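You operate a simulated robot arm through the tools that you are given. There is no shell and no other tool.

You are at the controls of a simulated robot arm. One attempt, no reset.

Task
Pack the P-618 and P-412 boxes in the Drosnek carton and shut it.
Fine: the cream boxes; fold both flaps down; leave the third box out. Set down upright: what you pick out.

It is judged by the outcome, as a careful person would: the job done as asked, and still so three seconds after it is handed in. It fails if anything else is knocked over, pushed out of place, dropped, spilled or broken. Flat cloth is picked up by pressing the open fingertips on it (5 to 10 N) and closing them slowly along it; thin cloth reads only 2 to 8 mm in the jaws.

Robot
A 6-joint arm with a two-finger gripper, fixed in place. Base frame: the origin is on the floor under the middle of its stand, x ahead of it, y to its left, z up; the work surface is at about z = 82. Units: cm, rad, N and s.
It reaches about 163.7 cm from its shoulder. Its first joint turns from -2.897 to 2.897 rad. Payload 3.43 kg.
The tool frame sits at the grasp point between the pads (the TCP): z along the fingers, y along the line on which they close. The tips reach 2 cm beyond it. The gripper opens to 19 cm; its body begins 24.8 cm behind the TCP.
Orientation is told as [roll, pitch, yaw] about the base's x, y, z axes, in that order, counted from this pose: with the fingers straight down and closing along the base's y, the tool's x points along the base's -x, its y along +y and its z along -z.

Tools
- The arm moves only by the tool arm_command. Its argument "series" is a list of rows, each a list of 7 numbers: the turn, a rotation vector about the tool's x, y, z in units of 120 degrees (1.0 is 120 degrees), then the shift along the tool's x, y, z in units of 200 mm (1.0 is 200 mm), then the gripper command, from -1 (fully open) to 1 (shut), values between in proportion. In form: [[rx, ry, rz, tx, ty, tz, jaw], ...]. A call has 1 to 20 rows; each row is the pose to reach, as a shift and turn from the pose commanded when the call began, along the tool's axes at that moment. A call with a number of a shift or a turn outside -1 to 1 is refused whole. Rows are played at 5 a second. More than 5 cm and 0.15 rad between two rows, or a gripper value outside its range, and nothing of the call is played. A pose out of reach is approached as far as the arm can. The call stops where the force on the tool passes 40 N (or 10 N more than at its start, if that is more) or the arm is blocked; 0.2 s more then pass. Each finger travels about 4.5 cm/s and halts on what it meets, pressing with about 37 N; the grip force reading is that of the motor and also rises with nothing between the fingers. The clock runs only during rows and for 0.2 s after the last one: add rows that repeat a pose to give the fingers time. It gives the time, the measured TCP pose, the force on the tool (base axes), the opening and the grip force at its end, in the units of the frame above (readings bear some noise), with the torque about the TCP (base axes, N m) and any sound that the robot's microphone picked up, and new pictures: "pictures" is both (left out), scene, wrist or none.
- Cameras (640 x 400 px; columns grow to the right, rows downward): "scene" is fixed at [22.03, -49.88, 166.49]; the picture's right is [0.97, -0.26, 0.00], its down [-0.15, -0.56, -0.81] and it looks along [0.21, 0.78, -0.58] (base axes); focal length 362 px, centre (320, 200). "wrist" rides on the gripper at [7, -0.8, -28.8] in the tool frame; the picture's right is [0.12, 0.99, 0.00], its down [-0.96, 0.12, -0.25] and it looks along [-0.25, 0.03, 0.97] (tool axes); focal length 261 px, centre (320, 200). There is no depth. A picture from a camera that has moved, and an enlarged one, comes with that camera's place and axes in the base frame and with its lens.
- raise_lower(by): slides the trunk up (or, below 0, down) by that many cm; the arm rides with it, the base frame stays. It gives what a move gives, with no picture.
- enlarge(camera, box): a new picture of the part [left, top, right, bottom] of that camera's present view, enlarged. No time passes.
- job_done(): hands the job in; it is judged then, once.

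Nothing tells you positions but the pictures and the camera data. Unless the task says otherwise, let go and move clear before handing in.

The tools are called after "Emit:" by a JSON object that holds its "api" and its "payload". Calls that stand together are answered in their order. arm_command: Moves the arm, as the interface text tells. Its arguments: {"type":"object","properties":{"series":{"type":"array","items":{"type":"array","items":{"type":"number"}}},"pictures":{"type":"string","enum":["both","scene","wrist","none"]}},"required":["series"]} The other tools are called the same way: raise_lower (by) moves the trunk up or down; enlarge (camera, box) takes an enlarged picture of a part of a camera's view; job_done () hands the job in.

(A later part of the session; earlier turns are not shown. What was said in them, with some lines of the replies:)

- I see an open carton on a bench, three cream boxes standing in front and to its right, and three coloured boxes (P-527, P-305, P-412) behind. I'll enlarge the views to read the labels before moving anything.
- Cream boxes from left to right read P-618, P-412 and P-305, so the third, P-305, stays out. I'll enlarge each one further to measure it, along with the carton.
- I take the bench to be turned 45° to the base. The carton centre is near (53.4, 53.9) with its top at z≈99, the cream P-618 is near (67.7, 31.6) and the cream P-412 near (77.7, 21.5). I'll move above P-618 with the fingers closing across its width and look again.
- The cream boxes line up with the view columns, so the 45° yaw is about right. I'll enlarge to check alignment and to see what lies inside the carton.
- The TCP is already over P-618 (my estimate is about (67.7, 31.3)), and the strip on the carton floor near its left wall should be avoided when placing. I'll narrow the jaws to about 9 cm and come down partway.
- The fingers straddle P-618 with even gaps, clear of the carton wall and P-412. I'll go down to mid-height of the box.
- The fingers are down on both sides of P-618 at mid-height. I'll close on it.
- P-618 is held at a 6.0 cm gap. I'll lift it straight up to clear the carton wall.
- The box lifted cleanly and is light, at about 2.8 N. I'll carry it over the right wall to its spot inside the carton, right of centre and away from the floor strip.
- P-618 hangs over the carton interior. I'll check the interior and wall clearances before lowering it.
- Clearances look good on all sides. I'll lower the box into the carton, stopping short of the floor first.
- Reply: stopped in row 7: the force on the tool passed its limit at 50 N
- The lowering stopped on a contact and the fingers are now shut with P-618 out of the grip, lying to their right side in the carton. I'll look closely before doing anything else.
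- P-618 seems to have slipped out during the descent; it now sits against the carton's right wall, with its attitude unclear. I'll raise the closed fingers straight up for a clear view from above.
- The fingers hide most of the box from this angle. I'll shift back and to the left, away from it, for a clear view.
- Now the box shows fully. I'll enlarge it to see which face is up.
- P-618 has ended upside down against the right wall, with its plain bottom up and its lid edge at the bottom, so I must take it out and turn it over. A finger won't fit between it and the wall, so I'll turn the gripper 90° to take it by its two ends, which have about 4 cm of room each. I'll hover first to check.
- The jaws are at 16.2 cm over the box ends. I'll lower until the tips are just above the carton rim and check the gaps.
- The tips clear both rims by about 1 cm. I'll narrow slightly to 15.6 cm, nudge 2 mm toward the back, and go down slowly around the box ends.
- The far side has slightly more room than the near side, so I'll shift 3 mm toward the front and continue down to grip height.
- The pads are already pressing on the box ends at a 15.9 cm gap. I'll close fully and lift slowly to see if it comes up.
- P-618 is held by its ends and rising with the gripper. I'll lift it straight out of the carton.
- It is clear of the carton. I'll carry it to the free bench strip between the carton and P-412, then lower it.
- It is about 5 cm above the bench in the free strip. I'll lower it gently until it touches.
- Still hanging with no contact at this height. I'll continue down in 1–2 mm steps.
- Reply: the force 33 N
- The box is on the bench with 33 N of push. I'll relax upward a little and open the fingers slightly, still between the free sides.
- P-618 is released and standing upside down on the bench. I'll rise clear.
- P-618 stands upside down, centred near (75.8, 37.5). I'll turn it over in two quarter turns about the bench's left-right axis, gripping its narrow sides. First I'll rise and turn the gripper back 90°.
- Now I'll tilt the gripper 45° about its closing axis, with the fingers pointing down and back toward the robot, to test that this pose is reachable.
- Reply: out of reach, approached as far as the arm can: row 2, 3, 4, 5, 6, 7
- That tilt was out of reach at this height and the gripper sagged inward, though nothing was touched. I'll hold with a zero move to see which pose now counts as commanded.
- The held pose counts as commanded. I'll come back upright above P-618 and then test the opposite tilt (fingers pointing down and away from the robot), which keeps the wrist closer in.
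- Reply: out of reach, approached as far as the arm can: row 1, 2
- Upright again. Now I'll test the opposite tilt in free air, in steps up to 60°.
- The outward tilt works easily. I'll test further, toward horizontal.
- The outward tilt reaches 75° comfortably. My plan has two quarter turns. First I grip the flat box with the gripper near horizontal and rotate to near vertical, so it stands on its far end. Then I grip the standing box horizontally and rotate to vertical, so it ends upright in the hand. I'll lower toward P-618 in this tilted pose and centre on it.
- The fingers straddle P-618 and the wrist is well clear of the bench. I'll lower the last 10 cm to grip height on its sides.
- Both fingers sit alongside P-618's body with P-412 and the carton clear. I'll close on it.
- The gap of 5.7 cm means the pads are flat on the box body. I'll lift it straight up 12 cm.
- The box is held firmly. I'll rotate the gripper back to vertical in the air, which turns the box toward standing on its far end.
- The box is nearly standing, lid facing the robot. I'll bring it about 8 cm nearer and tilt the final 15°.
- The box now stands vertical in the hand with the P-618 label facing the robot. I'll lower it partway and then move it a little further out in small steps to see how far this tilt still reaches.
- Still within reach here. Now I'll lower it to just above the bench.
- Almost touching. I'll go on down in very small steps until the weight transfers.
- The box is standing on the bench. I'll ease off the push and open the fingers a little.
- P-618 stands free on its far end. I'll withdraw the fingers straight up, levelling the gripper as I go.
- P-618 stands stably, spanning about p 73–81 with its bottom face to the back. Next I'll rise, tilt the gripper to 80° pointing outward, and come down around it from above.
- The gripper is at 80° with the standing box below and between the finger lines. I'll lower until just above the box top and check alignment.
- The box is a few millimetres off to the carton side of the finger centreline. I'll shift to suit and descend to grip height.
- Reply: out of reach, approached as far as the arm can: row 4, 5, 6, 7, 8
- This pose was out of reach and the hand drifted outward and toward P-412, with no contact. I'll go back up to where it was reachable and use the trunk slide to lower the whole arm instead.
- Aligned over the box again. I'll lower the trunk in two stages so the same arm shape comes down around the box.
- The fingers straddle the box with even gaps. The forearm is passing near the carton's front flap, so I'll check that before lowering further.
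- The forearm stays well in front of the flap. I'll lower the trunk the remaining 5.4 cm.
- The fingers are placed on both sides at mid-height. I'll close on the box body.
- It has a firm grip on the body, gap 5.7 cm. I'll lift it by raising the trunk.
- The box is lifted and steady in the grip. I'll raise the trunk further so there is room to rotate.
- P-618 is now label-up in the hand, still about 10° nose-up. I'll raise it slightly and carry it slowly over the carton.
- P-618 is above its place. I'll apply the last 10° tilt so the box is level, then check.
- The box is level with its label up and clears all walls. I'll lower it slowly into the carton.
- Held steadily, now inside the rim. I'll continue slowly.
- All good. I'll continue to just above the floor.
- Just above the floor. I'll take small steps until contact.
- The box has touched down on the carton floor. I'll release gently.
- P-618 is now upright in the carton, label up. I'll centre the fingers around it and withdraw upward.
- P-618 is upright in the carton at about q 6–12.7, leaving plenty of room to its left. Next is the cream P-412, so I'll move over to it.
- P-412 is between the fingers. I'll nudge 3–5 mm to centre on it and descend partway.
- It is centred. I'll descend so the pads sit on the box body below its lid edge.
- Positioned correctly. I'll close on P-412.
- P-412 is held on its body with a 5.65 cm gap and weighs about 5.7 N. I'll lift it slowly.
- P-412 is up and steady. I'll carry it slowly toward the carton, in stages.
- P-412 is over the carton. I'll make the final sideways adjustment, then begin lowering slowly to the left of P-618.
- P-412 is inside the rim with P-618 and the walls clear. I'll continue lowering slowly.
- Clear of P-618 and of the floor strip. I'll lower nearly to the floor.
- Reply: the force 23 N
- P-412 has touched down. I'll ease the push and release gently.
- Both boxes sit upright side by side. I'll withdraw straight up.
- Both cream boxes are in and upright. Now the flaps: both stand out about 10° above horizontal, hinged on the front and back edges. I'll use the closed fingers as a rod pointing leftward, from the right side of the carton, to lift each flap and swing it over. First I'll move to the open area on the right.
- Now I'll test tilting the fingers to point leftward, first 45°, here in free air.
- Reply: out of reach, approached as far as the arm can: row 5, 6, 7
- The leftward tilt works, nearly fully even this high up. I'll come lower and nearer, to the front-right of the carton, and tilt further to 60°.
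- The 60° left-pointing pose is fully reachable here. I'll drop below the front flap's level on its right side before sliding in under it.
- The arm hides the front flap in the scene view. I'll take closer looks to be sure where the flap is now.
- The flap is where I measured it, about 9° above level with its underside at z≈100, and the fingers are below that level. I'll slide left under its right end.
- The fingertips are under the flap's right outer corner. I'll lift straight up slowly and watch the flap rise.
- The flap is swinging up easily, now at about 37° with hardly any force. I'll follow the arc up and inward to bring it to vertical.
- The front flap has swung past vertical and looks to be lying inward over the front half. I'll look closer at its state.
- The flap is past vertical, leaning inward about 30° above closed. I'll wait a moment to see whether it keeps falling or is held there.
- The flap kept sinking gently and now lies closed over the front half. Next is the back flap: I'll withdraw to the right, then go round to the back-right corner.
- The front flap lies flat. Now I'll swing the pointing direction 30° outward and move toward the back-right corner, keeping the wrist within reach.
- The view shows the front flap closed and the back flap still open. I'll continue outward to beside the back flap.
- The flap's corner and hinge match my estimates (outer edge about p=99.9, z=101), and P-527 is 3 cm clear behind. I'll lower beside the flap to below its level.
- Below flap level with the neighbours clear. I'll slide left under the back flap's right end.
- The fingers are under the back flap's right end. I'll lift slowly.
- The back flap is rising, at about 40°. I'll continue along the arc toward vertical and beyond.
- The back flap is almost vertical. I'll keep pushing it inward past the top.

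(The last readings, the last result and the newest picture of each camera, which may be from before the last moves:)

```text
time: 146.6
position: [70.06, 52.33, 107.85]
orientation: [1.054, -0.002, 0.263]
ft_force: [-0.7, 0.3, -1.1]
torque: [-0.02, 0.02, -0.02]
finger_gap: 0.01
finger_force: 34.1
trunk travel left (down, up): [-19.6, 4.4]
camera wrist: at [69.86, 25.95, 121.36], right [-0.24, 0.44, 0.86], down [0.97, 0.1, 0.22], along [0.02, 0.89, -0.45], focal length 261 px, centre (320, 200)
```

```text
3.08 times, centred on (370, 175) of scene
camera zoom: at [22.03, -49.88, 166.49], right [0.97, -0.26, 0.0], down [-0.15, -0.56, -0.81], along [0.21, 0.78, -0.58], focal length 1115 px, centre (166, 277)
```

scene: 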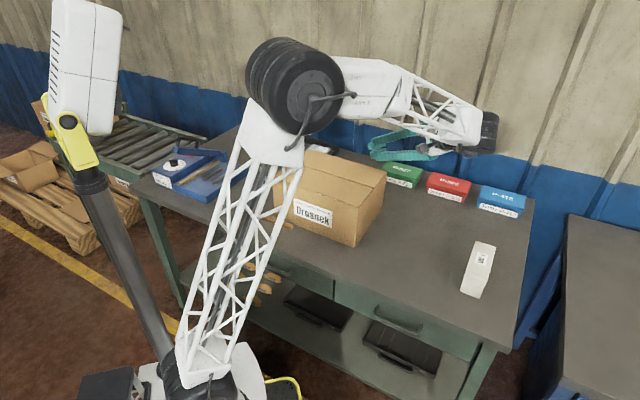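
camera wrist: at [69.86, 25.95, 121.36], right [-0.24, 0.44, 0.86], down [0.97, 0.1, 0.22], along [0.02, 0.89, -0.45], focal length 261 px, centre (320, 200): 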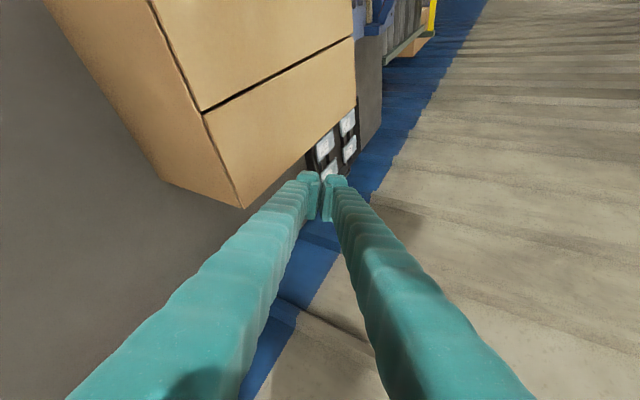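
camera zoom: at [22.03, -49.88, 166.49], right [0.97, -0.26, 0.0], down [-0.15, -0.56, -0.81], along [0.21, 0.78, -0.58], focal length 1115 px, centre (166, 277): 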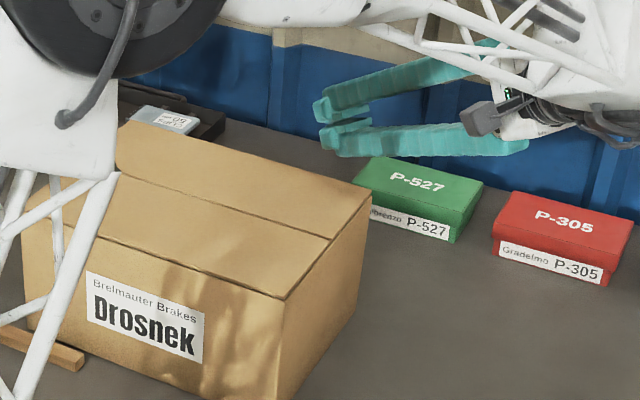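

Both flaps are now folded down and lie flat, meeting at the middle. I'll withdraw up and to the right, clear of everything.

Emit:
{"api": "arm_command", "payload": {"series": [[0, 0, 0, 0, 0.087, -0.05, 1.0], [0, 0, 0, 0, 0.174, -0.099, 1.0], [0, 0, 0, -0.05, 0.174, -0.199, 1.0], [0, 0, 0, -0.15, 0.088, -0.35, 1.0], [0, 0, 0, -0.25, 0.003, -0.5, 1.0], [0, 0, 0, -0.35, -0.083, -0.65, 1.0], [0, 0, 0, -0.45, -0.169, -0.801, 1.0], [0, 0, 0, -0.45, -0.169, -0.801, 1.0]]}}

Emit:
{"api": "enlarge", "payload": {"camera": "wrist", "box": [160, 20, 480, 260]}}

```text
time: 148.4
position: [82.76, 39.54, 112.79]
orientation: [1.052, 0.0, 0.263]
ft_force: [0.4, -0.4, 0.0]
torque: [0.01, 0.02, 0.07]
finger_gap: 0.01
finger_force: 34.0
trunk travel left (down, up): [-19.6, 4.4]
camera wrist: at [82.59, 13.21, 126.29], right [-0.24, 0.44, 0.86], down [0.97, 0.1, 0.22], along [0.02, 0.89, -0.45], focal length 261 px, centre (320, 200)
```

scene: 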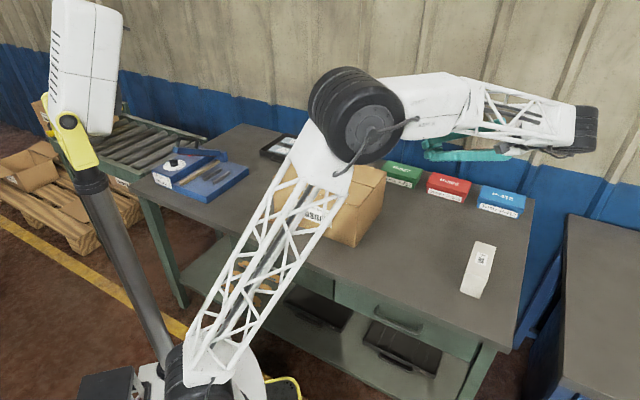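
wrist: 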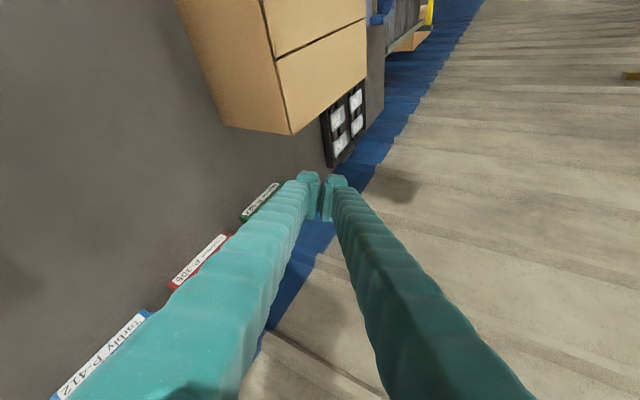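

```text
1.67 times, centred on (320, 140) of wrist
camera zoom: at [82.59, 13.21, 126.29], right [-0.24, 0.44, 0.86], down [0.97, 0.1, 0.22], along [0.02, 0.89, -0.45], focal length 434 px, centre (320, 300)
```

zoom: 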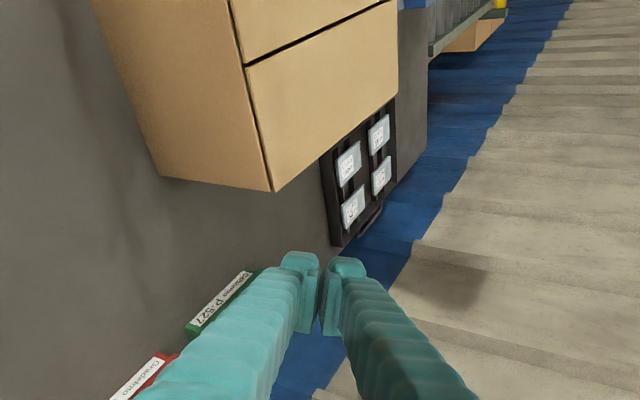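

Both flaps stay flat. I'll bring the gripper upright, clear of the bench items, to inspect from above.

Emit:
{"api": "arm_command", "payload": {"series": [[0.0625, 0, 0, 0, 0, 0, 1.0], [0.125, 0, 0, 0, 0, 0, 1.0], [0.1875, 0, 0, 0, 0, 0, 1.0], [0.25, 0, 0, 0, 0, 0, 1.0], [0.3125, 0, 0, 0, 0, 0, 1.0], [0.375, 0, 0, 0, 0, 0, 1.0], [0.4375, 0, 0, 0, 0, 0, 1.0], [0.502, 0, 0, 0, 0, 0, 1.0], [0.502, 0, 0, 0, 0, 0, 1.0]]}}

Emit:
{"api": "enlarge", "payload": {"camera": "scene", "box": [240, 120, 540, 310]}}

Emit:
{"api": "enlarge", "payload": {"camera": "scene", "box": [250, 120, 410, 250]}}

```text
time: 150.4
position: [82.93, 39.47, 112.78]
orientation: [-0.001, -0.001, 0.262]
ft_force: [0.4, 0.1, 0.3]
torque: [-0.07, 0.02, 0.02]
finger_gap: 0.02
finger_force: 34.0
trunk travel left (down, up): [-19.6, 4.4]
camera wrist: at [76.28, 36.92, 141.68], right [-0.37, 0.93, 0.0], down [0.9, 0.36, 0.25], along [0.23, 0.09, -0.97], focal length 261 px, centre (320, 200)
```

scene: 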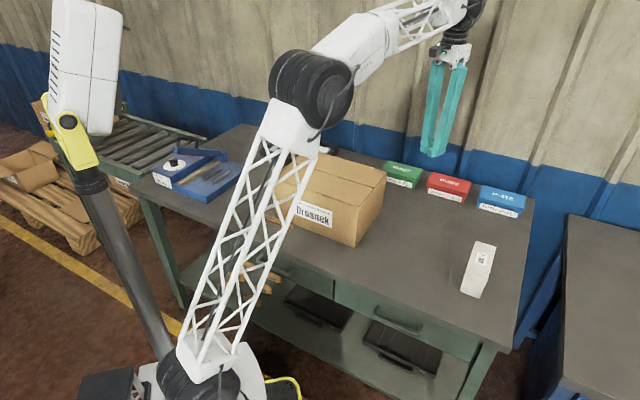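
wrist: 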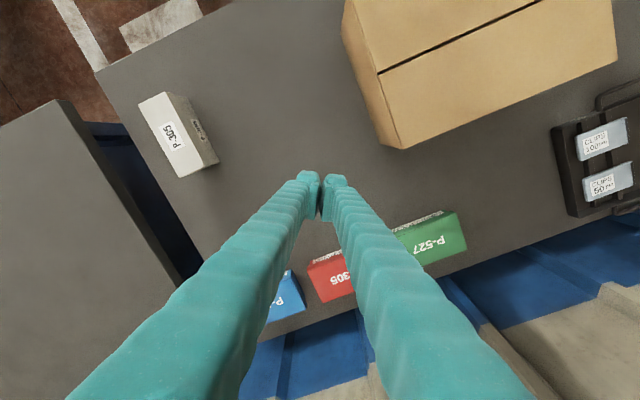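

```text
2.11 times, centred on (390, 215) of scene
camera zoom: at [22.03, -49.88, 166.49], right [0.97, -0.26, 0.0], down [-0.15, -0.56, -0.81], along [0.21, 0.78, -0.58], focal length 763 px, centre (173, 168)
```

zoom: 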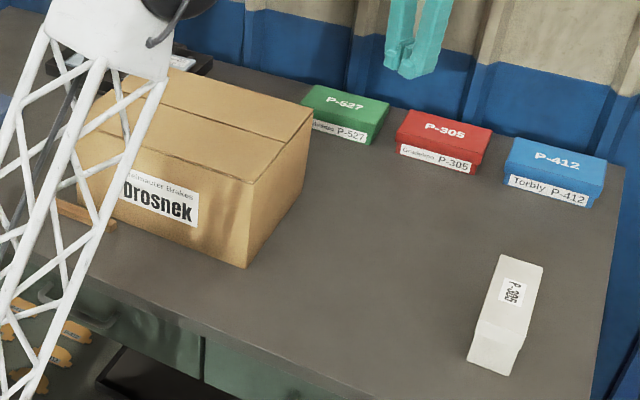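

```text
3.08 times, centred on (330, 185) of scene
camera zoom: at [22.03, -49.88, 166.49], right [0.97, -0.26, 0.0], down [-0.15, -0.56, -0.81], along [0.21, 0.78, -0.58], focal length 1115 px, centre (289, 246)
```

zoom: 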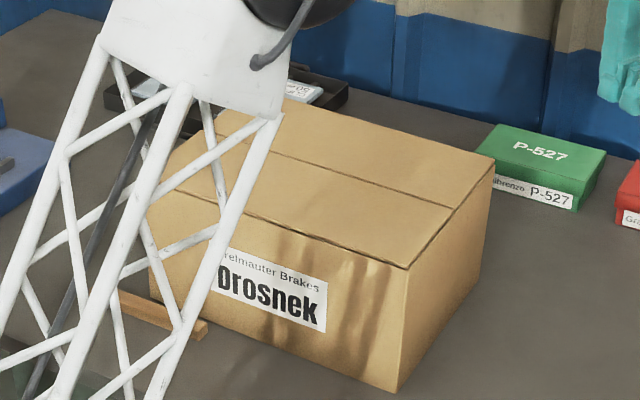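

The carton is shut with both flaps flat, and both cream boxes were upright inside when the flaps went down. The third cream box (P-305) and the coloured boxes are where they started. The arm is clear, so I'm handing the job in.

Emit:
{"api": "job_done", "payload": {}}

```text
The job is handed in.
```

The cream P-618 and P-412 boxes are packed upright in the Drosnek carton. Both flaps are folded down flat and meet at the middle.

- **P-618 slipped once:** it came out of the grip while I was first lowering it into the carton and landed upside down inside. I took it out, turned it over on the bench and put it back upright. I saw no sign of damage, and I don't know why it slipped.
- **Everything else:** the third cream box, P-305, is left out on the bench where it started. The three coloured boxes are where they started too, and in the last pictures nothing else looked knocked or pushed.

The flaps had stayed down for about four seconds when I moved the arm clear and handed in.
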